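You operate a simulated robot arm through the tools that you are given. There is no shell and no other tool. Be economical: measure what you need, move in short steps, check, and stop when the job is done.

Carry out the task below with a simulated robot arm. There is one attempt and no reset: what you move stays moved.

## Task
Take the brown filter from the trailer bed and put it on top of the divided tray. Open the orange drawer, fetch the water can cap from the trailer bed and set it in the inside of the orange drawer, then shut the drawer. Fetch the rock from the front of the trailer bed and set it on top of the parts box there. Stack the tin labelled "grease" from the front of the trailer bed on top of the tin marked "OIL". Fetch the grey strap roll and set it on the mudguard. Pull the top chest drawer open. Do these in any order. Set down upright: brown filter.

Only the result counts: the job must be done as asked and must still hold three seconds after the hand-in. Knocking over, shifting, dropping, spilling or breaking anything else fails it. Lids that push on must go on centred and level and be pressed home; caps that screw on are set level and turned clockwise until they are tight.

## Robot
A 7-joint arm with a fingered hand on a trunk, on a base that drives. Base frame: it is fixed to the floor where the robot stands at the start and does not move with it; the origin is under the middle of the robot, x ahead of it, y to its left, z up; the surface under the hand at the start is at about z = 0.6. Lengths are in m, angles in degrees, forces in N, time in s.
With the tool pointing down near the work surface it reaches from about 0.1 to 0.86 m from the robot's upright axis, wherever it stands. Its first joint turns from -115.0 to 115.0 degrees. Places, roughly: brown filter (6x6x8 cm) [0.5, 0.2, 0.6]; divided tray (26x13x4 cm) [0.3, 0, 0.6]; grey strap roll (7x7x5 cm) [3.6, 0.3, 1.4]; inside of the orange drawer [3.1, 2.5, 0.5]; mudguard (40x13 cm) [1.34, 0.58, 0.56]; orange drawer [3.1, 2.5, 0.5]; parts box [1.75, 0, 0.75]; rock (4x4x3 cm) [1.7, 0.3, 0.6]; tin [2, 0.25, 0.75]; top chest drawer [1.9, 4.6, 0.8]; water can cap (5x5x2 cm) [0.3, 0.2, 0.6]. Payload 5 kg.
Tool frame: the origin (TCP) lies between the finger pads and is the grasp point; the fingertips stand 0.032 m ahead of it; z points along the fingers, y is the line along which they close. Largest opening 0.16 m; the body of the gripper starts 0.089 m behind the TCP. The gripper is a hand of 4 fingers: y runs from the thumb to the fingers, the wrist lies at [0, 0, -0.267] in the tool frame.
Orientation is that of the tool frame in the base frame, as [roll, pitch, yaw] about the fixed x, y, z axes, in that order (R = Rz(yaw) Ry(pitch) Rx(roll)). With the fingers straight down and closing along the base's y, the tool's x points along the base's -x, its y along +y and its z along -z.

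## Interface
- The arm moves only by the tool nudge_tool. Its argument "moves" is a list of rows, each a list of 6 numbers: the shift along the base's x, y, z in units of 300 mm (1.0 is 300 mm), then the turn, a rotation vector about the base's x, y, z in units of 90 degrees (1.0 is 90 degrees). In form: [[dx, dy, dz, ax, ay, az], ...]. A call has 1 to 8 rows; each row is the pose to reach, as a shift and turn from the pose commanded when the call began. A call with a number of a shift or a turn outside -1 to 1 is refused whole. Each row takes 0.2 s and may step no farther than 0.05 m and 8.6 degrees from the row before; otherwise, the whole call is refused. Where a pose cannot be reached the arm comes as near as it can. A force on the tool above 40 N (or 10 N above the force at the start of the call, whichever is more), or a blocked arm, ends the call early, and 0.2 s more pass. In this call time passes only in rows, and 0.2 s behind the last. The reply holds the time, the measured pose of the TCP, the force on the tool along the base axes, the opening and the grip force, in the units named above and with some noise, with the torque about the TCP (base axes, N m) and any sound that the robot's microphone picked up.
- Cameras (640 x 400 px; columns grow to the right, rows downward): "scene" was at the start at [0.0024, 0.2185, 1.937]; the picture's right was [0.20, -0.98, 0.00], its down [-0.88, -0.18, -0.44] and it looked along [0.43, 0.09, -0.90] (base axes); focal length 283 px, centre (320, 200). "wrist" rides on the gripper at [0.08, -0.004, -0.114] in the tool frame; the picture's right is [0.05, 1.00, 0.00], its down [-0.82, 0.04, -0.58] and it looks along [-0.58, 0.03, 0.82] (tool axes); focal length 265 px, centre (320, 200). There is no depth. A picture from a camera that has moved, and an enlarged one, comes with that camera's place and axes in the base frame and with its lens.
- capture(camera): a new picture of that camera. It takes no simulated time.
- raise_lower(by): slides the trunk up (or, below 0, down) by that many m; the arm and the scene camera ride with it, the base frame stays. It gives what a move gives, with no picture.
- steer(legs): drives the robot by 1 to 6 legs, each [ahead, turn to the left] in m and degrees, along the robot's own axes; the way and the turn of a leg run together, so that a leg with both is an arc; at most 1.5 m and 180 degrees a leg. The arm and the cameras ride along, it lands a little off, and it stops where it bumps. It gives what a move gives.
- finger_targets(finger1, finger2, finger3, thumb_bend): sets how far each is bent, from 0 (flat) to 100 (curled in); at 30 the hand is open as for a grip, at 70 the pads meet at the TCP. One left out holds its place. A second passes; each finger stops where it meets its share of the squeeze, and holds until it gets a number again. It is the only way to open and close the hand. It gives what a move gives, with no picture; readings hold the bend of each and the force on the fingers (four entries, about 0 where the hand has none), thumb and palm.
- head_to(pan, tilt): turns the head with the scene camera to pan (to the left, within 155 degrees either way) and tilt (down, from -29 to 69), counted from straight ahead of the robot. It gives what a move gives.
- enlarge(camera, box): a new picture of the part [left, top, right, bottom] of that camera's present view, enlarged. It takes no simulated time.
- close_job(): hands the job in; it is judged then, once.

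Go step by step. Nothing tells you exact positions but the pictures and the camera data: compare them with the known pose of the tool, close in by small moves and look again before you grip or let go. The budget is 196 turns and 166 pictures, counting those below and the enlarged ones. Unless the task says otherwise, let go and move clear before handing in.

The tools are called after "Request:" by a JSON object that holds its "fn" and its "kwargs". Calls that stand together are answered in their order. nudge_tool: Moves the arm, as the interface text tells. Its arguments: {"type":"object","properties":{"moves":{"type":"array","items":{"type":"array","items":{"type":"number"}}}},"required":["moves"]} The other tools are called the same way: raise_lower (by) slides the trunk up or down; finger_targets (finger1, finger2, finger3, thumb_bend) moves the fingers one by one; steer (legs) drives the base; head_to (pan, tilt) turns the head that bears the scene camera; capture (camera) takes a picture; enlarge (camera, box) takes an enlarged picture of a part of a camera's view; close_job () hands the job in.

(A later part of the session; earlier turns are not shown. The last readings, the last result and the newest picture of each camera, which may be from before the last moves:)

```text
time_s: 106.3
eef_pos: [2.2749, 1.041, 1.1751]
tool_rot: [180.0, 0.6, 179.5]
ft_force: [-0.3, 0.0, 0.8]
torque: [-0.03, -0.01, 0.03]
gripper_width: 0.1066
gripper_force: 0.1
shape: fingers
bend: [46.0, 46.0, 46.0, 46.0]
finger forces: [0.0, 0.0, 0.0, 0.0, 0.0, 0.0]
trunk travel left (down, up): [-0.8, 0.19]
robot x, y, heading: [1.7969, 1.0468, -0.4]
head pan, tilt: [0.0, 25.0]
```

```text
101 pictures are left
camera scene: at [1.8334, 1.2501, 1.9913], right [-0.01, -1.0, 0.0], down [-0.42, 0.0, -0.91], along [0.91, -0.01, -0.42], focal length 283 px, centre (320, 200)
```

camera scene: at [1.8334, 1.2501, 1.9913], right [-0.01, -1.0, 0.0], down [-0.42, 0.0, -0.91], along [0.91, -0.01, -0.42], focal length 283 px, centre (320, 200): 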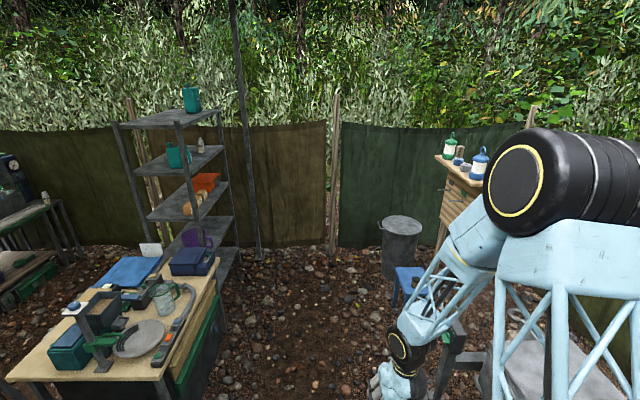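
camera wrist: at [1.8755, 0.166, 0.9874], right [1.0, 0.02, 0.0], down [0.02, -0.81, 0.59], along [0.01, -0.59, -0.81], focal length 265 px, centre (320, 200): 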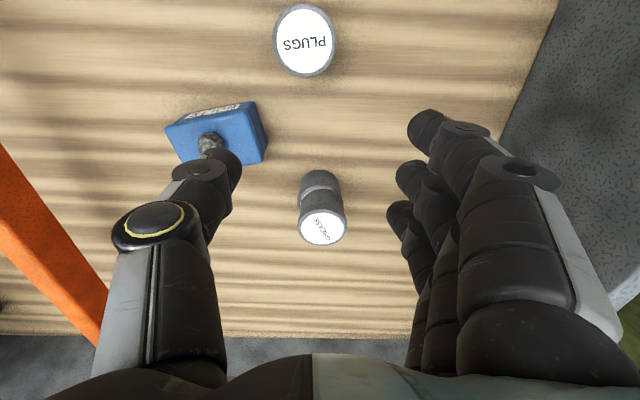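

The strap roll seems to be on the wooden stand at right; the drawer bench is at left. I'll zoom in on both.

Request:
{"fn": "enlarge", "kwargs": {"camera": "scene", "box": [380, 110, 540, 230]}}

Request:
{"fn": "head_to", "kwargs": {"pan": 45, "tilt": 40}}

Request:
{"fn": "capture", "kwargs": {"camera": "scene"}}

```text
3.33 times, centred on (460, 170) of scene
camera zoom: at [1.8334, 1.2501, 1.9913], right [-0.01, -1.0, 0.0], down [-0.42, 0.0, -0.91], along [0.91, -0.01, -0.42], focal length 942 px, centre (-147, 300)
```

zoom: 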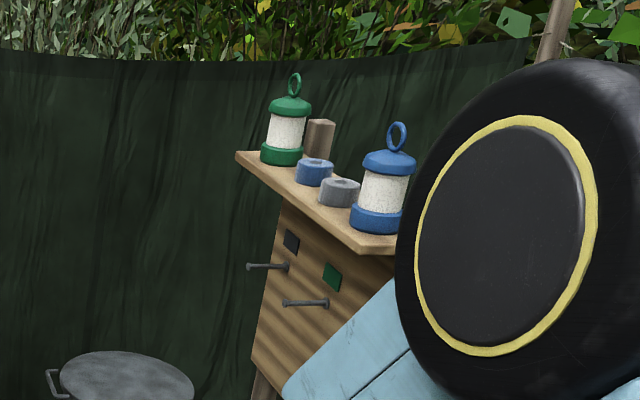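

```text
time_s: 107.5
eef_pos: [2.276, 1.0402, 1.1747]
tool_rot: [-179.9, 0.7, 179.5]
ft_force: [-0.1, 0.2, 0.5]
torque: [0.0, -0.05, 0.01]
gripper_width: 0.1065
gripper_force: 0.0
shape: fingers
bend: [46.0, 46.0, 46.0, 46.0]
finger forces: [0.0, 0.0, 0.1, 0.1, 0.0, 0.0]
trunk travel left (down, up): [-0.8, 0.19]
robot x, y, heading: [1.7989, 1.0429, -0.4]
head pan, tilt: [45.0, 40.0]
```

```text
99 pictures are left
camera scene: at [1.8018, 1.3104, 1.968], right [0.7, -0.71, 0.0], down [-0.46, -0.45, -0.77], along [0.55, 0.54, -0.64], focal length 283 px, centre (320, 200)
```

scene: 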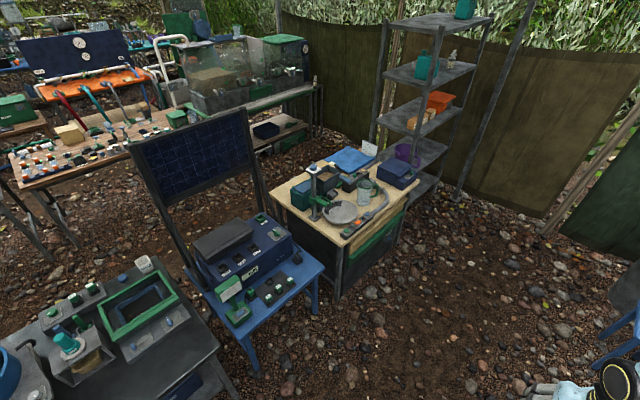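

Request:
{"fn": "enlarge", "kwargs": {"camera": "scene", "box": [260, 140, 460, 310]}}

```text
2.35 times, centred on (360, 225) of scene
camera zoom: at [1.8018, 1.3104, 1.968], right [0.7, -0.71, 0.0], down [-0.46, -0.45, -0.77], along [0.55, 0.54, -0.64], focal length 665 px, centre (226, 141)
```

zoom: 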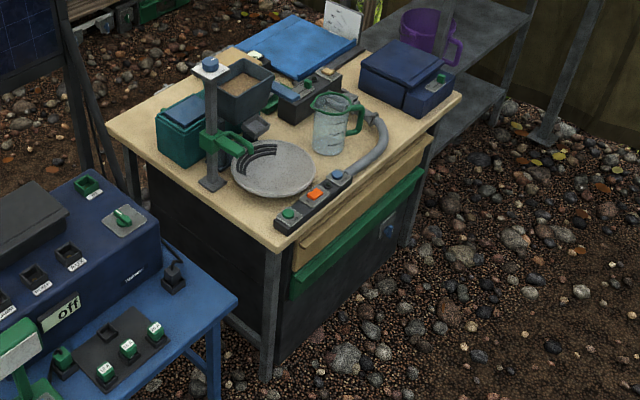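

The gray roll is between a blue roll and a blue lantern on the stand, near (3.57, 0.29, 1.42). I'll drive ahead to see the stand and the bench's drawers better.

Request:
{"fn": "steer", "kwargs": {"legs": [[0.95, 0.4]]}}

Request:
{"fn": "head_to", "kwargs": {"pan": -35, "tilt": 40}}

Request:
{"fn": "capture", "kwargs": {"camera": "scene"}}

Request:
{"fn": "head_to", "kwargs": {"pan": 70, "tilt": 50}}

Request:
{"fn": "capture", "kwargs": {"camera": "scene"}}

```text
time_s: 112.4
eef_pos: [3.2211, 1.0251, 1.1748]
tool_rot: [-180.0, 0.8, 179.2]
ft_force: [-0.1, -0.3, 0.7]
torque: [-0.04, -0.02, -0.01]
gripper_width: 0.1066
gripper_force: 0.1
shape: fingers
bend: [46.0, 46.0, 46.0, 46.0]
finger forces: [0.0, 0.0, 0.0, 0.1, 0.0, 0.0]
trunk travel left (down, up): [-0.8, 0.19]
robot x, y, heading: [2.7429, 1.033, -0.7]
head pan, tilt: [45.0, 40.0]
```

```text
time_s: 113.9
eef_pos: [3.2206, 1.0256, 1.175]
tool_rot: [-180.0, 0.7, 179.2]
ft_force: [0.4, -0.5, -0.2]
torque: [0.02, 0.01, -0.01]
gripper_width: 0.1065
gripper_force: 0.1
shape: fingers
bend: [46.0, 46.0, 46.0, 46.0]
finger forces: [0.1, 0.0, 0.0, 0.0, 0.0, 0.0]
trunk travel left (down, up): [-0.8, 0.19]
robot x, y, heading: [2.7433, 1.0345, -0.9]
head pan, tilt: [-35.0, 40.0]
```

```text
97 pictures are left
camera scene: at [2.7572, 1.1905, 1.968], right [-0.59, -0.81, 0.0], down [-0.52, 0.38, -0.77], along [0.62, -0.45, -0.64], focal length 283 px, centre (320, 200)
```

scene: 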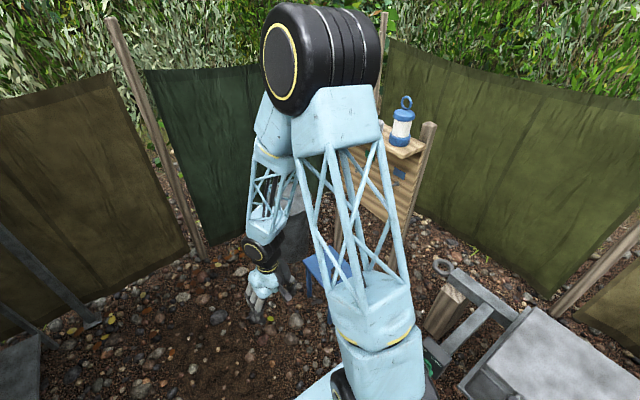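

```text
time_s: 115.8
eef_pos: [3.2207, 1.0256, 1.1752]
tool_rot: [179.9, 0.7, 179.1]
ft_force: [-0.6, -0.6, -0.8]
torque: [-0.01, -0.01, 0.0]
gripper_width: 0.1064
gripper_force: 0.0
shape: fingers
bend: [46.0, 46.0, 46.0, 46.0]
finger forces: [0.1, 0.0, 0.0, 0.1, 0.1, 0.0]
trunk travel left (down, up): [-0.8, 0.19]
robot x, y, heading: [2.7449, 1.0348, -0.7]
head pan, tilt: [70.0, 50.0]
```

```text
96 pictures are left
camera scene: at [2.7158, 1.3122, 1.9538], right [0.93, -0.36, 0.0], down [-0.27, -0.72, -0.64], along [0.23, 0.6, -0.77], focal length 283 px, centre (320, 200)
```

scene: 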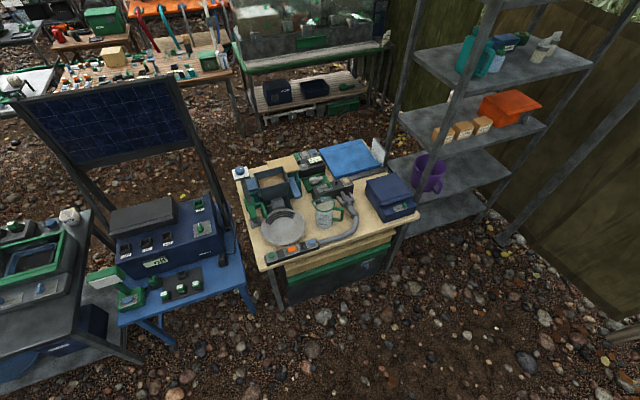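

Request:
{"fn": "enlarge", "kwargs": {"camera": "scene", "box": [220, 140, 440, 320]}}

```text
2.22 times, centred on (330, 230) of scene
camera zoom: at [2.7158, 1.3122, 1.9538], right [0.93, -0.36, 0.0], down [-0.27, -0.72, -0.64], along [0.23, 0.6, -0.77], focal length 628 px, centre (298, 133)
```

zoom: 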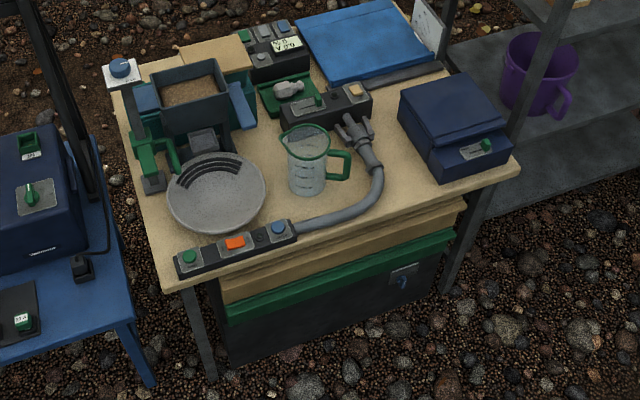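

The drawers side must be behind the bench (at y≈2.5), reachable by the far aisle; the strap roll comes first. The stand faces +y, so I'll drive to x≈3.55, raise the trunk and turn to face it.

Request:
{"fn": "raise_lower", "kwargs": {"by": 0.19}}

Request:
{"fn": "steer", "kwargs": {"legs": [[0.8, 1], [0, -90]]}}

Request:
{"fn": "nudge_tool", "kwargs": {"moves": [[0, 0.0, 0.15, 0, 0, 0], [0, 0, 0.3, 0, 0, 0], [0, 0, 0.45, 0, 0, 0], [0, 0, 0.6, 0, 0, 0], [0, 0, 0.75, 0, 0, 0]]}}

Request:
{"fn": "capture", "kwargs": {"camera": "wrist"}}

Request:
{"fn": "head_to", "kwargs": {"pan": 0, "tilt": 35}}

Request:
{"fn": "capture", "kwargs": {"camera": "scene"}}

```text
time_s: 117.8
eef_pos: [3.2211, 1.0268, 1.3658]
tool_rot: [179.9, 0.8, 179.1]
ft_force: [-0.3, 0.0, -0.2]
torque: [-0.01, 0.02, 0.0]
gripper_width: 0.1064
gripper_force: 0.1
shape: fingers
bend: [46.0, 46.0, 46.0, 46.0]
finger forces: [0.0, 0.1, 0.0, 0.0, 0.1, 0.0]
trunk travel left (down, up): [-0.99, 0.0]
robot x, y, heading: [2.7421, 1.0343, -0.8]
head pan, tilt: [70.0, 50.0]
```

```text
time_s: 126.1
eef_pos: [3.5376, 0.5526, 1.365]
tool_rot: [-180.0, 0.6, 90.2]
ft_force: [0.2, 0.2, -0.3]
torque: [0.02, 0.02, -0.02]
gripper_width: 0.1067
gripper_force: 0.1
shape: fingers
bend: [46.0, 46.0, 46.0, 46.0]
finger forces: [0.0, 0.0, 0.0, 0.0, 0.0, 0.1]
trunk travel left (down, up): [-0.99, 0.0]
robot x, y, heading: [3.5344, 1.0277, -90.0]
head pan, tilt: [70.0, 50.0]
```

```text
time_s: 127.3
eef_pos: [3.5379, 0.5536, 1.5882]
tool_rot: [-180.0, 0.6, 90.2]
ft_force: [0.5, 0.4, 0.2]
torque: [-0.04, 0.02, 0.01]
gripper_width: 0.107
gripper_force: 0.0
shape: fingers
bend: [46.0, 46.0, 46.0, 46.0]
finger forces: [0.0, 0.1, 0.1, 0.0, 0.0, 0.1]
trunk travel left (down, up): [-0.99, 0.0]
robot x, y, heading: [3.533, 1.0297, -89.5]
head pan, tilt: [70.0, 50.0]
```

```text
94 pictures are left
camera wrist: at [3.5329, 0.6355, 1.7008], right [1.0, 0.06, 0.0], down [0.05, -0.81, 0.59], along [0.03, -0.59, -0.81], focal length 265 px, centre (320, 200)
```

wrist: 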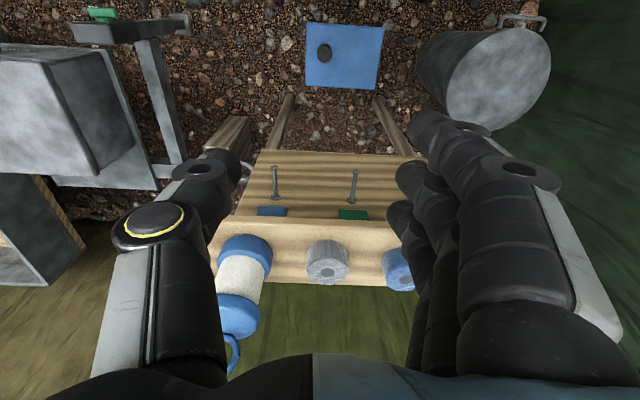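

```text
time_s: 128.7
eef_pos: [3.5377, 0.5529, 1.586]
tool_rot: [-179.9, 0.7, 90.3]
ft_force: [-0.4, 0.7, 0.1]
torque: [0.0, -0.02, -0.04]
gripper_width: 0.1065
gripper_force: 0.0
shape: fingers
bend: [46.0, 46.0, 46.0, 46.0]
finger forces: [0.0, 0.1, 0.1, 0.0, 0.0, 0.0]
trunk travel left (down, up): [-0.99, 0.0]
robot x, y, heading: [3.5319, 1.0293, -90.0]
head pan, tilt: [0.0, 35.0]
```

```text
93 pictures are left
camera scene: at [3.7408, 1.005, 2.1655], right [-1.0, -0.01, 0.0], down [0.0, 0.57, -0.82], along [0.0, -0.82, -0.57], focal length 283 px, centre (320, 200)
```

scene: 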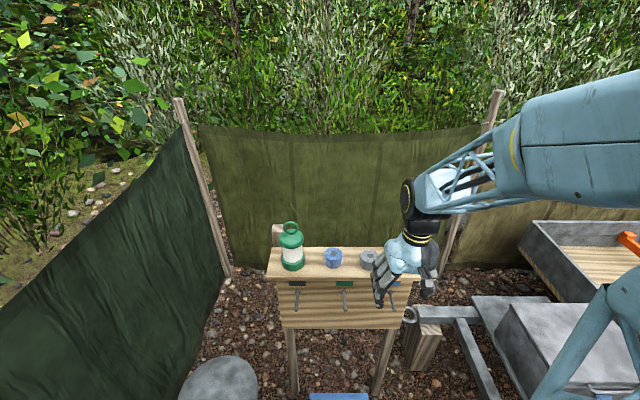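

The gray roll's top is at about (3.563, 0.291, 1.418), with ~6 cm free at each side. I'll move above it.

Request:
{"fn": "nudge_tool", "kwargs": {"moves": [[0.03, -0.13, 0, 0, 0, 0], [0.06, -0.28, 0, 0, 0, 0], [0.083, -0.43, 0, 0, 0, 0], [0.083, -0.58, 0, 0, 0, 0], [0.083, -0.73, 0, 0, 0, 0], [0.083, -0.87, 0, 0, 0, 0]]}}

Request:
{"fn": "capture", "kwargs": {"camera": "wrist"}}

Request:
{"fn": "enlarge", "kwargs": {"camera": "scene", "box": [250, 180, 450, 300]}}

```text
time_s: 130.1
eef_pos: [3.5618, 0.2898, 1.5886]
tool_rot: [180.0, 0.5, 90.2]
ft_force: [0.4, -0.9, -0.6]
torque: [0.05, -0.01, 0.0]
gripper_width: 0.1066
gripper_force: 0.1
shape: fingers
bend: [46.0, 46.0, 46.0, 46.0]
finger forces: [0.1, 0.1, 0.1, 0.1, 0.0, 0.0]
trunk travel left (down, up): [-0.99, 0.0]
robot x, y, heading: [3.5344, 1.0307, -89.7]
head pan, tilt: [0.0, 35.0]
```

```text
92 pictures are left
camera wrist: at [3.5561, 0.3712, 1.6997], right [1.0, 0.06, 0.0], down [0.04, -0.81, 0.59], along [0.03, -0.58, -0.81], focal length 265 px, centre (320, 200)
```

wrist: 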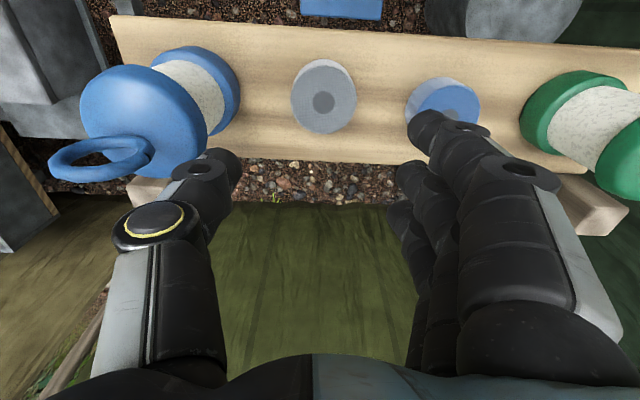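

```text
3.20 times, centred on (350, 240) of scene
camera zoom: at [3.7401, 1.0017, 2.1655], right [-1.0, 0.0, 0.0], down [0.0, 0.58, -0.82], along [0.0, -0.82, -0.58], focal length 904 px, centre (224, 72)
```

zoom: 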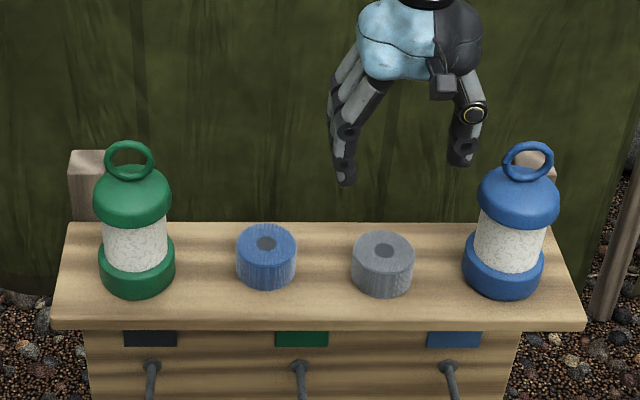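

Roll centre (3.564, 0.299). I'll descend over it.

Request:
{"fn": "nudge_tool", "kwargs": {"moves": [[0.006, 0.03, -0.12, 0, 0, 0], [0.006, 0.03, -0.25, 0, 0, 0], [0.006, 0.03, -0.38, 0, 0, 0], [0.006, 0.03, -0.48, 0, 0, 0]]}}

Request:
{"fn": "capture", "kwargs": {"camera": "wrist"}}

Request:
{"fn": "enlarge", "kwargs": {"camera": "scene", "box": [310, 200, 450, 300]}}

```text
time_s: 131.1
eef_pos: [3.5643, 0.3012, 1.4464]
tool_rot: [180.0, 0.6, 90.2]
ft_force: [0.4, 0.4, 0.5]
torque: [0.04, 0.01, -0.01]
gripper_width: 0.1068
gripper_force: 0.1
shape: fingers
bend: [46.0, 46.0, 46.0, 46.0]
finger forces: [0.0, 0.0, 0.0, 0.1, 0.0, 0.0]
trunk travel left (down, up): [-0.99, 0.0]
robot x, y, heading: [3.531, 1.0299, -89.8]
head pan, tilt: [0.0, 35.0]
```

```text
90 pictures are left
camera wrist: at [3.5593, 0.3816, 1.5572], right [1.0, 0.06, 0.0], down [0.04, -0.81, 0.59], along [0.03, -0.59, -0.81], focal length 265 px, centre (320, 200)
```

wrist: 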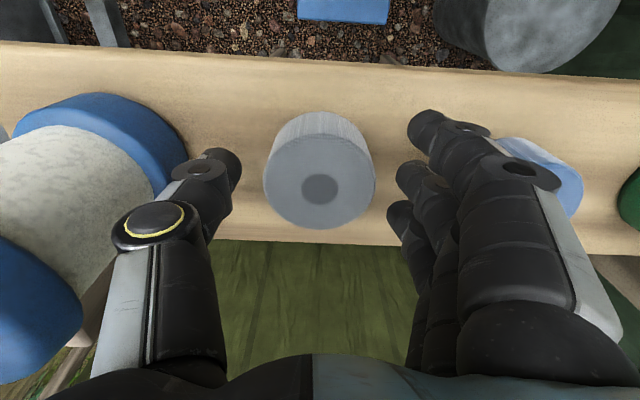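

```text
4.00 times, centred on (380, 250) of scene
camera zoom: at [3.7404, 1.0033, 2.1656], right [-1.0, 0.0, 0.0], down [0.0, 0.57, -0.82], along [0.0, -0.82, -0.57], focal length 1130 px, centre (80, 0)
```

zoom: 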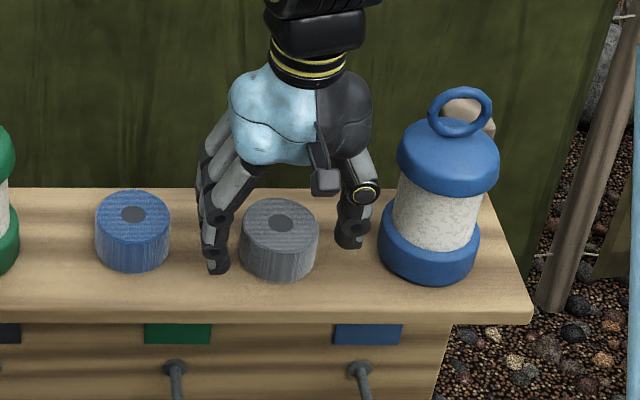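

Request:
{"fn": "nudge_tool", "kwargs": {"moves": [[0, -0.02, -0.08, 0, 0, 0], [0, -0.02, -0.12, 0, 0, 0]]}}

Request:
{"fn": "finger_targets", "kwargs": {"finger1": 70, "finger2": 70, "finger3": 70, "thumb_bend": 70}}

Request:
{"fn": "capture", "kwargs": {"camera": "wrist"}}

```text
time_s: 131.6
eef_pos: [3.5649, 0.2957, 1.4243]
tool_rot: [-180.0, 0.9, 90.2]
ft_force: [-0.6, 2.5, 13.0]
torque: [0.49, -0.78, 0.19]
gripper_width: 0.1096
gripper_force: 7.3
shape: fingers
bend: [46.0, 46.0, 46.0, 46.0]
finger forces: [10.4, 2.5, 0.0, 0.1, 0.3, 0.0]
trunk travel left (down, up): [-0.99, 0.0]
robot x, y, heading: [3.5393, 1.0308, -89.9]
head pan, tilt: [0.0, 35.0]
stopped in row 2: the force on the tool passed its limit at 57 N (the readings are from after the stop); the commanded pose is now the measured one
```

```text
time_s: 132.6
eef_pos: [3.5647, 0.2956, 1.424]
tool_rot: [180.0, 0.9, 90.3]
ft_force: [1.0, -3.1, 17.1]
torque: [-0.04, -0.16, -0.05]
gripper_width: 0.0629
gripper_force: 27.7
shape: fingers
bend: [62.0, 59.0, 61.0, 60.0]
finger forces: [7.4, 14.4, 7.5, 0.1, 26.9, 0.0]
trunk travel left (down, up): [-0.99, 0.0]
robot x, y, heading: [3.534, 1.0329, -89.8]
head pan, tilt: [0.0, 35.0]
```

```text
88 pictures are left
camera wrist: at [3.5599, 0.3773, 1.5359], right [1.0, 0.06, 0.0], down [0.05, -0.81, 0.59], along [0.03, -0.59, -0.81], focal length 265 px, centre (320, 200)
```

wrist: 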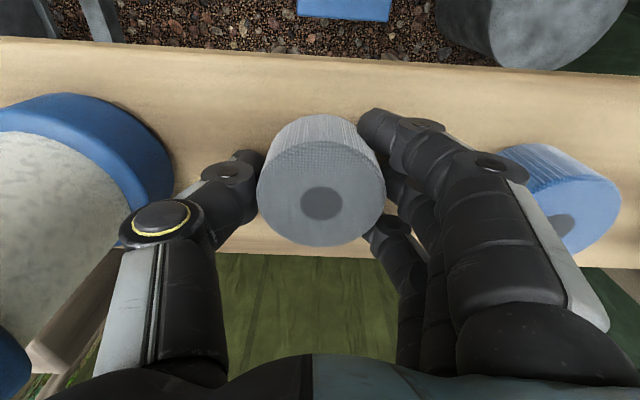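

Gripped with 27 N. Lift straight up and retract from the shelf.

Request:
{"fn": "nudge_tool", "kwargs": {"moves": [[0, 0, 0.08, 0, 0, 0], [0, 0, 0.2, 0, 0, 0], [0, 0, 0.35, 0, 0, 0], [0, 0, 0.5, 0, 0, 0], [0, 0.1, 0.6, 0, 0, 0], [0, 0.26, 0.62, 0, 0, 0], [0, 0.42, 0.62, 0, 0, 0], [0, 0.58, 0.62, 0, 0, 0]]}}

Request:
{"fn": "capture", "kwargs": {"camera": "wrist"}}

Request:
{"fn": "capture", "kwargs": {"camera": "scene"}}

```text
time_s: 134.4
eef_pos: [3.5627, 0.472, 1.6111]
tool_rot: [-179.9, 1.0, 90.2]
ft_force: [0.8, 0.5, -1.9]
torque: [-0.13, 0.0, -0.01]
gripper_width: 0.0627
gripper_force: 22.5
shape: fingers
bend: [62.0, 59.0, 61.0, 60.0]
finger forces: [7.3, 6.9, 7.6, 0.1, 21.8, 0.1]
trunk travel left (down, up): [-0.99, 0.0]
robot x, y, heading: [3.5361, 1.0257, -89.9]
head pan, tilt: [0.0, 35.0]
```

```text
87 pictures are left
camera wrist: at [3.5583, 0.5542, 1.7232], right [1.0, 0.06, 0.0], down [0.05, -0.81, 0.59], along [0.03, -0.59, -0.81], focal length 265 px, centre (320, 200)
```

wrist: 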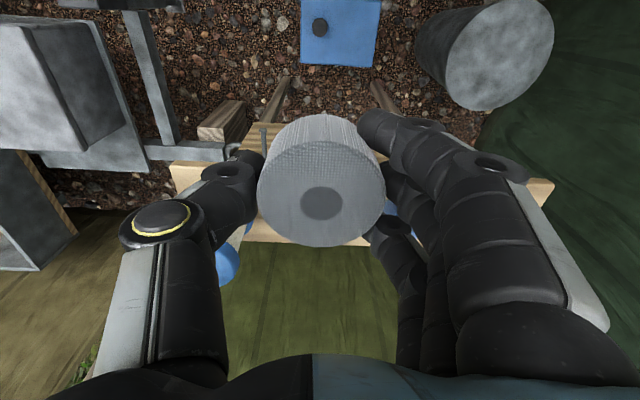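

```text
86 pictures are left
camera scene: at [3.7413, 1.0088, 2.1656], right [-1.0, 0.0, 0.0], down [0.0, 0.57, -0.82], along [0.0, -0.82, -0.57], focal length 283 px, centre (320, 200)
```

scene: 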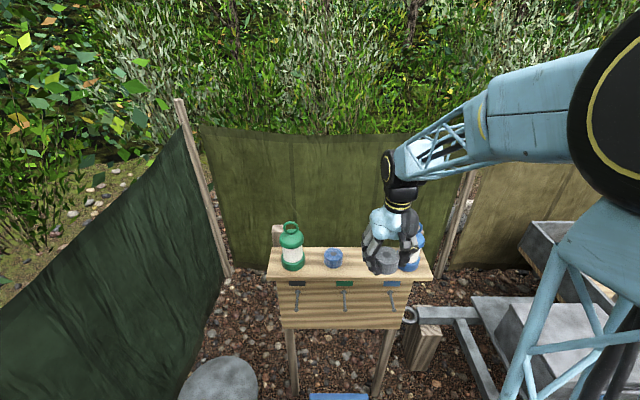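

The roll is held and nothing else moved. I'll drive back along the aisle to the mudguard at (1.34, 0.58).

Request:
{"fn": "steer", "kwargs": {"legs": [[0, -90], [1.1, 0], [1.1, 0], [0, 90]]}}

Request:
{"fn": "raise_lower", "kwargs": {"by": -0.3}}

Request:
{"fn": "capture", "kwargs": {"camera": "wrist"}}

Request:
{"fn": "head_to", "kwargs": {"pan": 0, "tilt": 60}}

Request:
{"fn": "capture", "kwargs": {"camera": "scene"}}

```text
time_s: 153.4
eef_pos: [1.3683, 0.5217, 1.6101]
tool_rot: [-179.9, 0.8, 89.1]
ft_force: [0.0, -0.7, -1.9]
torque: [0.0, 0.03, -0.02]
gripper_width: 0.062
gripper_force: 20.7
shape: fingers
bend: [62.0, 59.0, 61.0, 60.0]
finger forces: [5.9, 7.0, 7.8, 0.0, 20.7, 0.1]
trunk travel left (down, up): [-0.99, 0.0]
robot x, y, heading: [1.349, 1.0813, -90.8]
head pan, tilt: [0.0, 35.0]
```

```text
time_s: 156.4
eef_pos: [1.3682, 0.5189, 1.3099]
tool_rot: [-179.9, 0.7, 89.2]
ft_force: [-0.3, 0.4, -1.4]
torque: [-0.03, 0.02, 0.0]
gripper_width: 0.0622
gripper_force: 20.7
shape: fingers
bend: [62.0, 59.0, 61.0, 60.0]
finger forces: [5.8, 7.0, 7.8, 0.0, 20.8, 0.0]
trunk travel left (down, up): [-0.69, 0.3]
robot x, y, heading: [1.3508, 1.0813, -91.0]
head pan, tilt: [0.0, 35.0]
```

```text
85 pictures are left
camera wrist: at [1.3644, 0.6021, 1.4221], right [1.0, 0.04, 0.0], down [0.03, -0.81, 0.59], along [0.02, -0.59, -0.81], focal length 265 px, centre (320, 200)
```

wrist: 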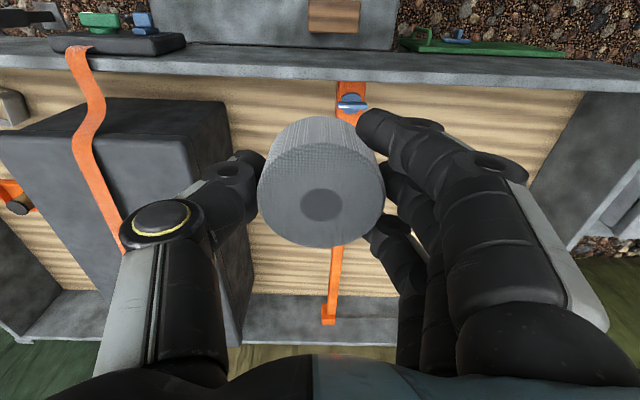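

```text
time_s: 157.3
eef_pos: [1.368, 0.5201, 1.3094]
tool_rot: [-180.0, 0.8, 89.1]
ft_force: [-0.2, -0.9, -2.1]
torque: [0.02, -0.01, 0.01]
gripper_width: 0.0622
gripper_force: 20.4
shape: fingers
bend: [62.0, 59.0, 61.0, 60.0]
finger forces: [5.8, 7.0, 7.8, 0.1, 20.8, 0.0]
trunk travel left (down, up): [-0.69, 0.3]
robot x, y, heading: [1.3517, 1.0812, -90.6]
head pan, tilt: [0.0, 60.0]
```

```text
84 pictures are left
camera scene: at [1.5563, 1.0742, 1.8313], right [-1.0, 0.02, 0.0], down [0.01, 0.87, -0.5], along [-0.01, -0.5, -0.87], focal length 283 px, centre (320, 200)
```

scene: 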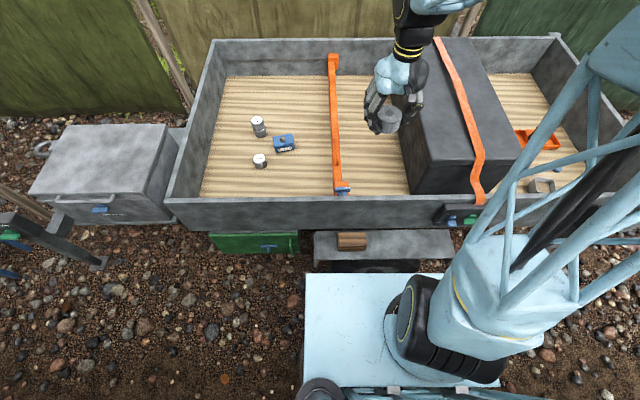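

The mudguard has a wood block on it near (1.39, 0.56). I'll zoom in.

Request:
{"fn": "enlarge", "kwargs": {"camera": "scene", "box": [290, 200, 480, 290]}}

```text
3.37 times, centred on (385, 245) of scene
camera zoom: at [1.5563, 1.0742, 1.8313], right [-1.0, 0.02, 0.0], down [0.01, 0.87, -0.5], along [-0.01, -0.5, -0.87], focal length 952 px, centre (101, 48)
```

zoom: 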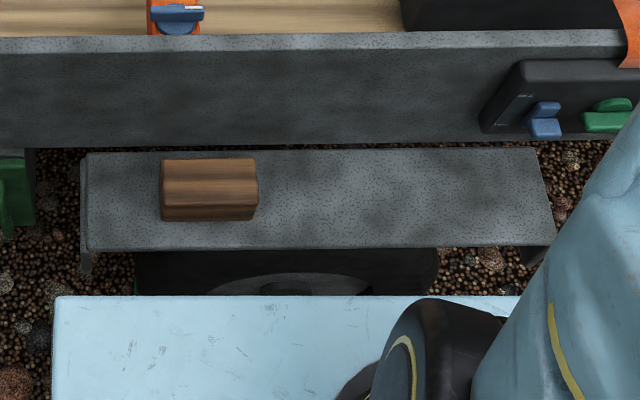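

Free spot on the mudguard: around (1.22, 0.60). I'll bring the roll there and down.

Request:
{"fn": "nudge_tool", "kwargs": {"moves": [[-0.08, 0.06, -0.05, 0, 0, 0], [-0.16, 0.12, -0.12, 0, 0, 0], [-0.24, 0.18, -0.2, 0, 0, 0], [-0.32, 0.24, -0.3, 0, 0, 0], [-0.4, 0.267, -0.42, 0, 0, 0], [-0.49, 0.267, -0.54, 0, 0, 0], [-0.49, 0.267, -0.7, 0, 0, 0], [-0.49, 0.267, -0.86, 0, 0, 0]]}}

Request:
{"fn": "nudge_tool", "kwargs": {"moves": [[0, 0, -0.15, 0, 0, 0], [0, 0, -0.3, 0, 0, 0], [0, 0, -0.45, 0, 0, 0], [0, 0, -0.6, 0, 0, 0], [0, 0, -0.75, 0, 0, 0], [0, 0, -0.88, 0, 0, 0]]}}

Request:
{"fn": "capture", "kwargs": {"camera": "wrist"}}

Request:
{"fn": "enlarge", "kwargs": {"camera": "scene", "box": [290, 180, 480, 290]}}

```text
time_s: 159.1
eef_pos: [1.2181, 0.5987, 1.0521]
tool_rot: [-179.9, 0.9, 89.1]
ft_force: [-0.3, -0.5, -1.7]
torque: [0.02, 0.0, 0.0]
gripper_width: 0.0617
gripper_force: 21.0
shape: fingers
bend: [62.0, 59.0, 61.0, 60.0]
finger forces: [6.0, 7.0, 8.5, 0.0, 20.4, 0.1]
trunk travel left (down, up): [-0.69, 0.3]
robot x, y, heading: [1.353, 1.0823, -91.0]
head pan, tilt: [0.0, 60.0]
```

```text
time_s: 160.5
eef_pos: [1.2206, 0.5996, 0.786]
tool_rot: [-180.0, 0.8, 89.1]
ft_force: [0.8, -0.3, -1.5]
torque: [0.05, 0.0, -0.03]
gripper_width: 0.0617
gripper_force: 21.3
shape: fingers
bend: [62.0, 59.0, 61.0, 60.0]
finger forces: [6.0, 6.9, 8.6, 0.0, 20.4, 0.0]
trunk travel left (down, up): [-0.69, 0.3]
robot x, y, heading: [1.3519, 1.0819, -90.8]
head pan, tilt: [0.0, 60.0]
```

```text
82 pictures are left
camera wrist: at [1.2168, 0.6814, 0.8975], right [1.0, 0.04, 0.0], down [0.03, -0.81, 0.59], along [0.02, -0.59, -0.81], focal length 265 px, centre (320, 200)
```

wrist: 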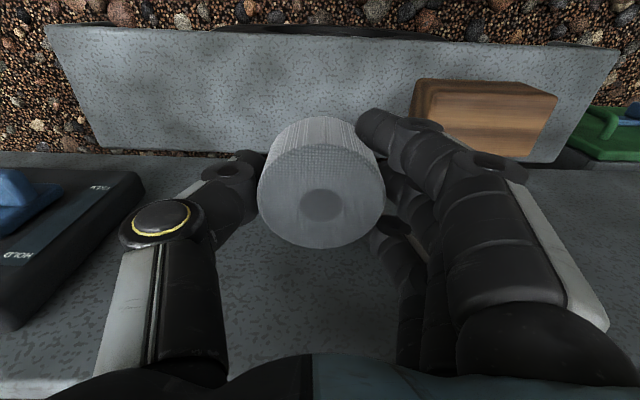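

```text
3.37 times, centred on (385, 235) of scene
camera zoom: at [1.5563, 1.0733, 1.8313], right [-1.0, 0.02, 0.0], down [0.01, 0.87, -0.5], along [-0.01, -0.5, -0.87], focal length 952 px, centre (101, 82)
```

zoom: 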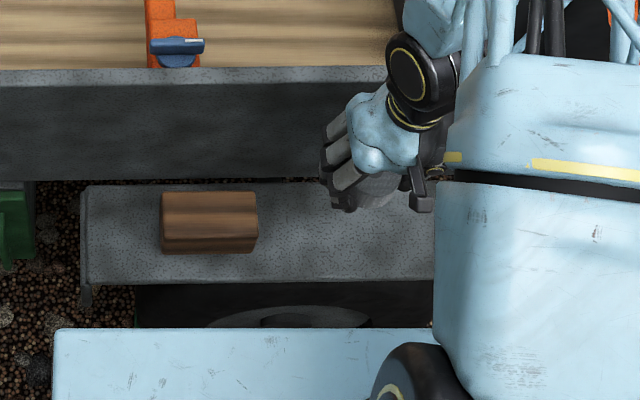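

The mudguard spans x 0.92–1.55, y 0.51–0.66; the roll is centred over it. Lowering to contact.

Request:
{"fn": "nudge_tool", "kwargs": {"moves": [[0, -0.02, -0.15, 0, 0, 0], [0, -0.02, -0.3, 0, 0, 0], [0, -0.02, -0.45, 0, 0, 0], [0, -0.02, -0.53, 0, 0, 0]]}}

Request:
{"fn": "nudge_tool", "kwargs": {"moves": [[0, 0, -0.015, 0, 0, 0], [0, 0, -0.03, 0, 0, 0], [0, 0, -0.045, 0, 0, 0], [0, 0, -0.06, 0, 0, 0], [0, 0, -0.075, 0, 0, 0], [0, 0, -0.09, 0, 0, 0], [0, 0, -0.105, 0, 0, 0]]}}

Request:
{"fn": "capture", "kwargs": {"camera": "wrist"}}

```text
time_s: 161.5
eef_pos: [1.2208, 0.5942, 0.6294]
tool_rot: [-180.0, 0.8, 89.2]
ft_force: [-1.0, 0.3, -1.3]
torque: [0.0, 0.0, -0.02]
gripper_width: 0.0616
gripper_force: 21.0
shape: fingers
bend: [63.0, 59.0, 61.0, 60.0]
finger forces: [5.9, 6.9, 8.7, 0.0, 20.3, 0.0]
trunk travel left (down, up): [-0.69, 0.3]
robot x, y, heading: [1.3542, 1.0806, -90.8]
head pan, tilt: [0.0, 60.0]
```

```text
time_s: 163.1
eef_pos: [1.2223, 0.5941, 0.5989]
tool_rot: [-180.0, 0.9, 89.0]
ft_force: [-0.7, -0.7, -1.6]
torque: [-0.02, -0.03, -0.02]
gripper_width: 0.0616
gripper_force: 20.8
shape: fingers
bend: [63.0, 59.0, 61.0, 60.0]
finger forces: [5.9, 6.9, 8.8, 0.0, 20.2, 0.1]
trunk travel left (down, up): [-0.69, 0.3]
robot x, y, heading: [1.3525, 1.0804, -90.8]
head pan, tilt: [0.0, 60.0]
```

```text
80 pictures are left
camera wrist: at [1.2177, 0.6761, 0.7097], right [1.0, 0.04, 0.0], down [0.03, -0.81, 0.59], along [0.02, -0.59, -0.81], focal length 265 px, centre (320, 200)
```

wrist: 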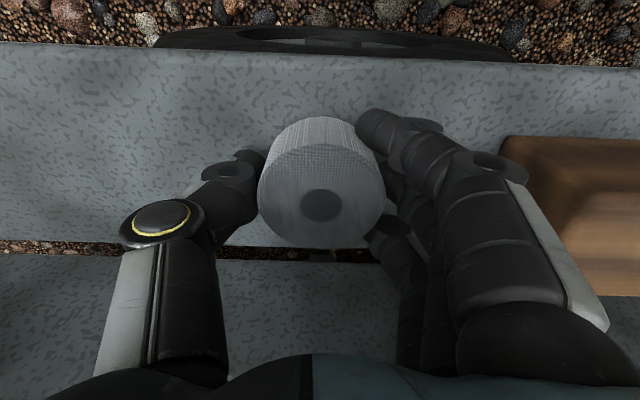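

No contact yet; continue down.

Request:
{"fn": "nudge_tool", "kwargs": {"moves": [[0, 0, -0.012, 0, 0, 0], [0, 0, -0.024, 0, 0, 0], [0, 0, -0.036, 0, 0, 0], [0, 0, -0.048, 0, 0, 0], [0, 0, -0.06, 0, 0, 0], [0, 0, -0.072, 0, 0, 0], [0, 0, -0.084, 0, 0, 0], [0, 0, -0.096, 0, 0, 0]]}}

```text
time_s: 163.9
eef_pos: [1.2209, 0.5958, 0.5903]
tool_rot: [-179.9, 0.8, 89.2]
ft_force: [3.8, 5.3, 36.4]
torque: [0.39, -0.42, -0.02]
gripper_width: 0.0616
gripper_force: 37.0
shape: fingers
bend: [63.0, 60.0, 61.0, 61.0]
finger forces: [8.9, 21.7, 9.5, 0.0, 34.0, 0.0]
trunk travel left (down, up): [-0.69, 0.3]
robot x, y, heading: [1.3525, 1.0853, -91.0]
head pan, tilt: [0.0, 60.0]
stopped in row 4: the force on the tool passed its limit at 49 N (the readings are from after the stop); the commanded pose is now the measured one
```

Contact made. I'll ease up 2 mm and release.

Request:
{"fn": "nudge_tool", "kwargs": {"moves": [[0, 0, 0.008, 0, 0, 0]]}}

Request:
{"fn": "finger_targets", "kwargs": {"finger1": 53, "finger2": 53, "finger3": 53, "thumb_bend": 53}}

Request:
{"fn": "nudge_tool", "kwargs": {"moves": [[0, 0, 0.02, 0, 0, 0], [0, 0, 0.04, 0, 0, 0]]}}

Request:
{"fn": "capture", "kwargs": {"camera": "wrist"}}

```text
time_s: 164.3
eef_pos: [1.2209, 0.5953, 0.5906]
tool_rot: [-179.9, 1.0, 89.1]
ft_force: [2.4, 1.9, 14.7]
torque: [0.15, -0.19, -0.01]
gripper_width: 0.0614
gripper_force: 28.2
shape: fingers
bend: [63.0, 60.0, 61.0, 61.0]
finger forces: [7.5, 12.3, 9.6, 0.0, 27.2, 0.0]
trunk travel left (down, up): [-0.69, 0.3]
robot x, y, heading: [1.3514, 1.0803, -91.0]
head pan, tilt: [0.0, 60.0]
```

```text
time_s: 165.0
eef_pos: [1.2195, 0.5955, 0.5924]
tool_rot: [-179.9, 0.9, 89.0]
ft_force: [1.0, 2.8, 29.9]
torque: [0.55, 0.08, 0.06]
gripper_width: 0.0707
gripper_force: 15.5
shape: fingers
bend: [57.0, 53.0, 53.0, 54.0]
finger forces: [9.0, 5.8, 0.0, 0.0, 17.2, 0.1]
trunk travel left (down, up): [-0.69, 0.3]
robot x, y, heading: [1.3504, 1.0804, -90.7]
head pan, tilt: [0.0, 60.0]
stopped: the force on the tool passed its limit at 41 N (the readings are from after the stop); the commanded pose is now the measured one
```

```text
time_s: 165.6
eef_pos: [1.2206, 0.5939, 0.6028]
tool_rot: [-179.9, 1.0, 89.1]
ft_force: [-0.3, 0.3, 0.1]
torque: [0.02, 0.03, 0.0]
gripper_width: 0.0784
gripper_force: 0.5
shape: fingers
bend: [53.0, 53.0, 53.0, 53.0]
finger forces: [0.0, 0.4, 0.1, 0.0, 0.0, 0.0]
trunk travel left (down, up): [-0.69, 0.3]
robot x, y, heading: [1.3528, 1.0809, -91.0]
head pan, tilt: [0.0, 60.0]
```

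```text
79 pictures are left
camera wrist: at [1.2171, 0.6759, 0.7153], right [1.0, 0.04, 0.0], down [0.03, -0.81, 0.59], along [0.02, -0.59, -0.81], focal length 265 px, centre (320, 200)
```

wrist: 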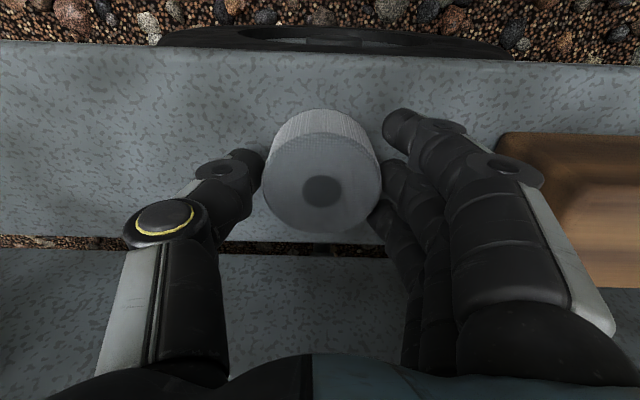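

Roll is free, with no force left. I'll open a little more and lift clear.

Request:
{"fn": "finger_targets", "kwargs": {"finger1": 48, "finger2": 48, "finger3": 48, "thumb_bend": 48}}

Request:
{"fn": "nudge_tool", "kwargs": {"moves": [[0, 0, 0.08, 0, 0, 0], [0, 0, 0.22, 0, 0, 0], [0, 0, 0.38, 0, 0, 0], [0, 0, 0.54, 0, 0, 0], [0, 0, 0.7, 0, 0, 0], [0, 0, 0.86, 0, 0, 0], [0, 0, 1.0, 0, 0, 0]]}}

Request:
{"fn": "capture", "kwargs": {"camera": "wrist"}}

```text
time_s: 166.6
eef_pos: [1.2204, 0.5941, 0.6037]
tool_rot: [-179.9, 0.8, 89.0]
ft_force: [0.2, 0.3, -0.4]
torque: [0.02, -0.01, 0.01]
gripper_width: 0.0984
gripper_force: 0.1
shape: fingers
bend: [48.0, 48.0, 48.0, 48.0]
finger forces: [0.0, 0.0, 0.0, 0.0, 0.1, 0.0]
trunk travel left (down, up): [-0.69, 0.3]
robot x, y, heading: [1.3504, 1.0842, -91.0]
head pan, tilt: [0.0, 60.0]
```

```text
time_s: 168.2
eef_pos: [1.2176, 0.595, 0.902]
tool_rot: [-179.9, 0.9, 89.1]
ft_force: [-0.5, 0.4, 0.4]
torque: [0.0, -0.01, -0.02]
gripper_width: 0.0986
gripper_force: 0.0
shape: fingers
bend: [48.0, 48.0, 48.0, 48.0]
finger forces: [0.1, 0.1, 0.0, 0.1, 0.0, 0.0]
trunk travel left (down, up): [-0.69, 0.3]
robot x, y, heading: [1.3522, 1.0799, -90.8]
head pan, tilt: [0.0, 60.0]
```

```text
78 pictures are left
camera wrist: at [1.2146, 0.6764, 1.0148], right [1.0, 0.04, 0.0], down [0.03, -0.81, 0.59], along [0.02, -0.59, -0.81], focal length 265 px, centre (320, 200)
```

wrist: 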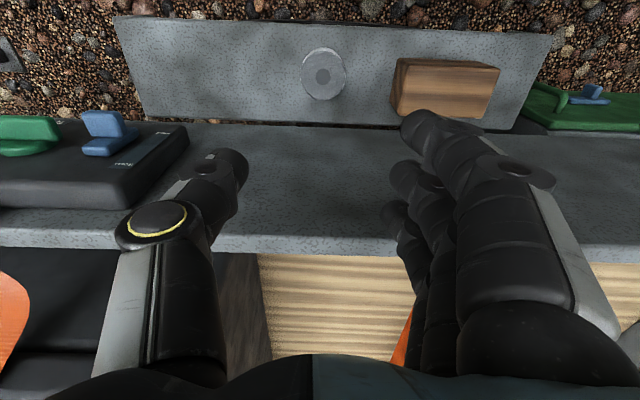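

Strap roll is set on the mudguard. Next I'll drive out of the aisle and round the bench's end to the second aisle.

Request:
{"fn": "raise_lower", "kwargs": {"by": 0.15}}

Request:
{"fn": "steer", "kwargs": {"legs": [[0, -89], [1.1, 0], [1.1, 0], [0, -90]]}}

Request:
{"fn": "head_to", "kwargs": {"pan": -15, "tilt": 35}}

Request:
{"fn": "capture", "kwargs": {"camera": "scene"}}

```text
time_s: 169.9
eef_pos: [1.2173, 0.5932, 1.0525]
tool_rot: [-179.9, 0.7, 89.2]
ft_force: [-0.7, 0.9, 0.3]
torque: [-0.03, -0.02, 0.01]
gripper_width: 0.0986
gripper_force: 0.0
shape: fingers
bend: [48.0, 48.0, 48.0, 48.0]
finger forces: [0.0, 0.0, 0.0, 0.1, 0.0, 0.0]
trunk travel left (down, up): [-0.84, 0.15]
robot x, y, heading: [1.3547, 1.0819, -90.7]
head pan, tilt: [0.0, 60.0]
```

```text
time_s: 188.9
eef_pos: [-0.6891, 1.5697, 1.0523]
tool_rot: [-179.9, 0.8, -92.7]
ft_force: [0.6, -0.2, -0.4]
torque: [-0.02, 0.04, 0.02]
gripper_width: 0.0984
gripper_force: 0.1
shape: fingers
bend: [48.0, 48.0, 48.0, 48.0]
finger forces: [0.2, 0.0, 0.1, 0.1, 0.0, 0.1]
trunk travel left (down, up): [-0.84, 0.15]
robot x, y, heading: [-0.8399, 1.0863, 87.1]
head pan, tilt: [0.0, 60.0]
```

```text
time_s: 189.8
eef_pos: [-0.6902, 1.5704, 1.0528]
tool_rot: [-179.9, 0.9, -92.8]
ft_force: [0.5, -1.1, -0.1]
torque: [0.01, 0.04, -0.02]
gripper_width: 0.0988
gripper_force: 0.2
shape: fingers
bend: [48.0, 48.0, 48.0, 48.0]
finger forces: [0.1, 0.1, 0.0, 0.0, 0.1, 0.1]
trunk travel left (down, up): [-0.84, 0.15]
robot x, y, heading: [-0.8393, 1.087, 87.3]
head pan, tilt: [-15.0, 35.0]
```

```text
77 pictures are left
camera scene: at [-1.0159, 1.1228, 2.0155], right [0.95, -0.3, 0.0], down [-0.17, -0.55, -0.82], along [0.25, 0.78, -0.57], focal length 283 px, centre (320, 200)
```

scene: 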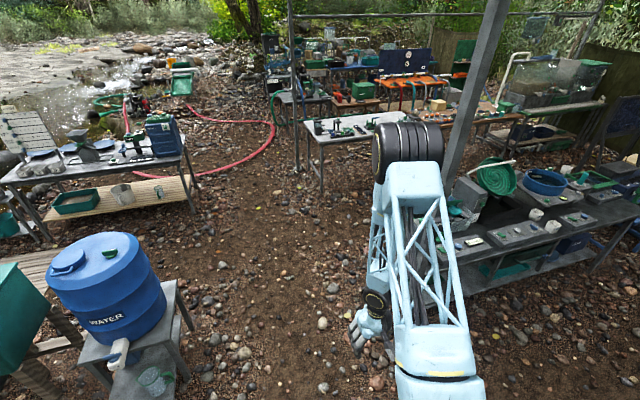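

The way north is clear between the water stand and the tent pole. I'll drive to y≈3.2 and turn east.

Request:
{"fn": "steer", "kwargs": {"legs": [[0, 4], [1.05, 0], [1.05, 0], [0, -91.5]]}}

Request:
{"fn": "head_to", "kwargs": {"pan": 0, "tilt": 30}}

Request:
{"fn": "capture", "kwargs": {"camera": "scene"}}

```text
time_s: 204.8
eef_pos: [-0.4368, 3.0963, 1.0524]
tool_rot: [-179.8, 0.9, -177.7]
ft_force: [-0.4, 0.0, 0.5]
torque: [-0.02, 0.0, -0.03]
gripper_width: 0.0986
gripper_force: 0.0
shape: fingers
bend: [48.0, 48.0, 48.0, 48.0]
finger forces: [0.0, 0.0, 0.0, 0.0, 0.0, 0.0]
trunk travel left (down, up): [-0.84, 0.15]
robot x, y, heading: [-0.935, 3.2008, 2.4]
head pan, tilt: [-15.0, 35.0]
```

```text
time_s: 205.5
eef_pos: [-0.4368, 3.0967, 1.0532]
tool_rot: [-179.9, 0.8, -177.6]
ft_force: [-0.2, 0.1, 0.6]
torque: [0.0, 0.02, 0.0]
gripper_width: 0.0983
gripper_force: 0.1
shape: fingers
bend: [48.0, 48.0, 48.0, 48.0]
finger forces: [0.0, 0.0, 0.0, 0.0, 0.1, 0.0]
trunk travel left (down, up): [-0.84, 0.15]
robot x, y, heading: [-0.9312, 3.1999, 2.5]
head pan, tilt: [0.0, 30.0]
```

```text
76 pictures are left
camera scene: at [-0.9082, 3.4078, 2.0234], right [0.04, -1.0, 0.0], down [-0.5, -0.02, -0.87], along [0.87, 0.04, -0.5], focal length 283 px, centre (320, 200)
```

scene: 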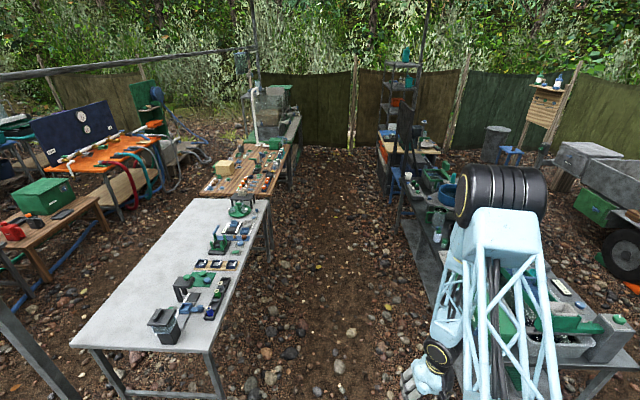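

Request:
{"fn": "enlarge", "kwargs": {"camera": "scene", "box": [340, 100, 460, 220]}}

Request:
{"fn": "enlarge", "kwargs": {"camera": "scene", "box": [170, 110, 330, 240]}}

```text
3.33 times, centred on (400, 160) of scene
camera zoom: at [-0.9082, 3.4078, 2.0234], right [0.04, -1.0, 0.0], down [-0.5, -0.02, -0.87], along [0.87, 0.04, -0.5], focal length 942 px, centre (53, 333)
```

zoom: 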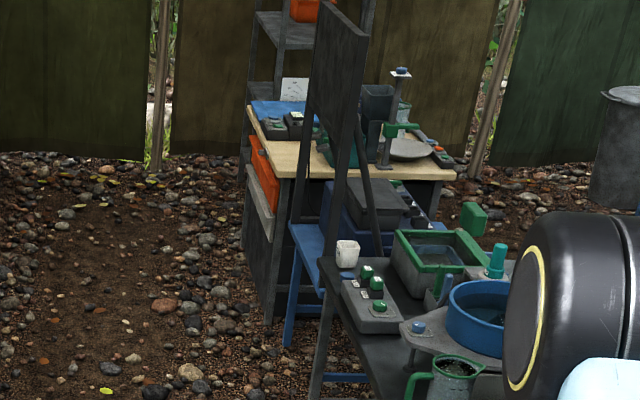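

```text
3.08 times, centred on (250, 175) of scene
camera zoom: at [-0.9082, 3.4078, 2.0234], right [0.04, -1.0, 0.0], down [-0.5, -0.02, -0.87], along [0.87, 0.04, -0.5], focal length 870 px, centre (535, 277)
```

zoom: 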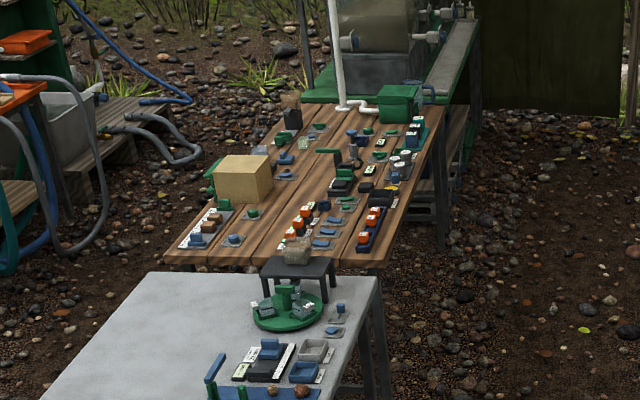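

The orange drawer faces +y under the far bench; the chest is likely the tan cube on the wooden table at (1.8, 4.5). I'll drive east toward x≈3.0.

Request:
{"fn": "steer", "kwargs": {"legs": [[0, -2.5], [1.4, 0], [1.4, 0], [1.2, 0], [0, -90]]}}

Request:
{"fn": "head_to", "kwargs": {"pan": 0, "tilt": 45}}

Request:
{"fn": "capture", "kwargs": {"camera": "scene"}}

Request:
{"fn": "capture", "kwargs": {"camera": "wrist"}}

```text
time_s: 229.2
eef_pos: [2.9242, 2.7307, 1.0526]
tool_rot: [-179.9, 0.8, 88.4]
ft_force: [0.4, 0.2, 0.3]
torque: [0.0, -0.01, 0.01]
gripper_width: 0.0986
gripper_force: 0.0
shape: fingers
bend: [48.0, 48.0, 48.0, 48.0]
finger forces: [0.0, 0.1, 0.0, 0.1, 0.0, 0.1]
trunk travel left (down, up): [-0.84, 0.15]
robot x, y, heading: [3.0612, 3.2174, -91.5]
head pan, tilt: [0.0, 30.0]
```

```text
time_s: 230.0
eef_pos: [2.9247, 2.7305, 1.0519]
tool_rot: [-179.9, 0.9, 88.3]
ft_force: [0.2, -1.1, 0.2]
torque: [-0.01, -0.04, 0.0]
gripper_width: 0.0989
gripper_force: 0.0
shape: fingers
bend: [48.0, 48.0, 48.0, 48.0]
finger forces: [0.0, 0.1, 0.0, 0.0, 0.0, 0.0]
trunk travel left (down, up): [-0.84, 0.15]
robot x, y, heading: [3.0648, 3.2204, -91.3]
head pan, tilt: [0.0, 45.0]
```

```text
73 pictures are left
camera scene: at [3.2678, 3.1933, 2.0008], right [-1.0, 0.03, 0.0], down [0.02, 0.71, -0.71], along [-0.02, -0.71, -0.71], focal length 283 px, centre (320, 200)
```

scene: 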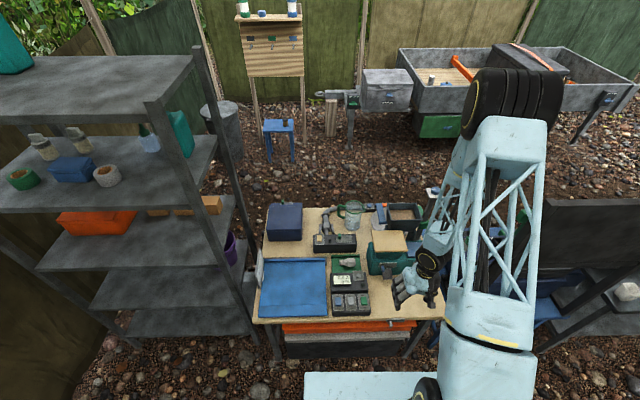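

```text
72 pictures are left
camera wrist: at [2.9224, 2.8131, 1.1642], right [1.0, 0.02, 0.0], down [0.02, -0.81, 0.59], along [0.01, -0.59, -0.81], focal length 265 px, centre (320, 200)
```

wrist: 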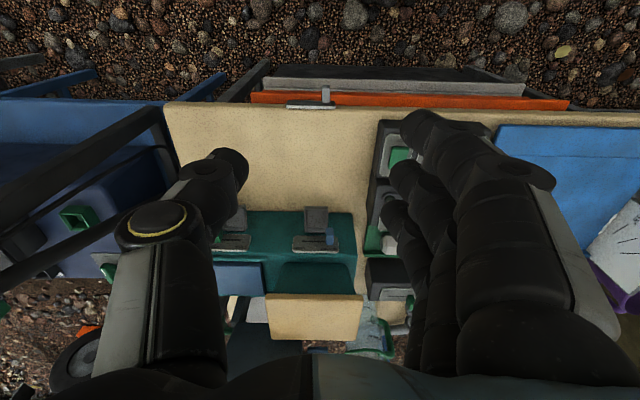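

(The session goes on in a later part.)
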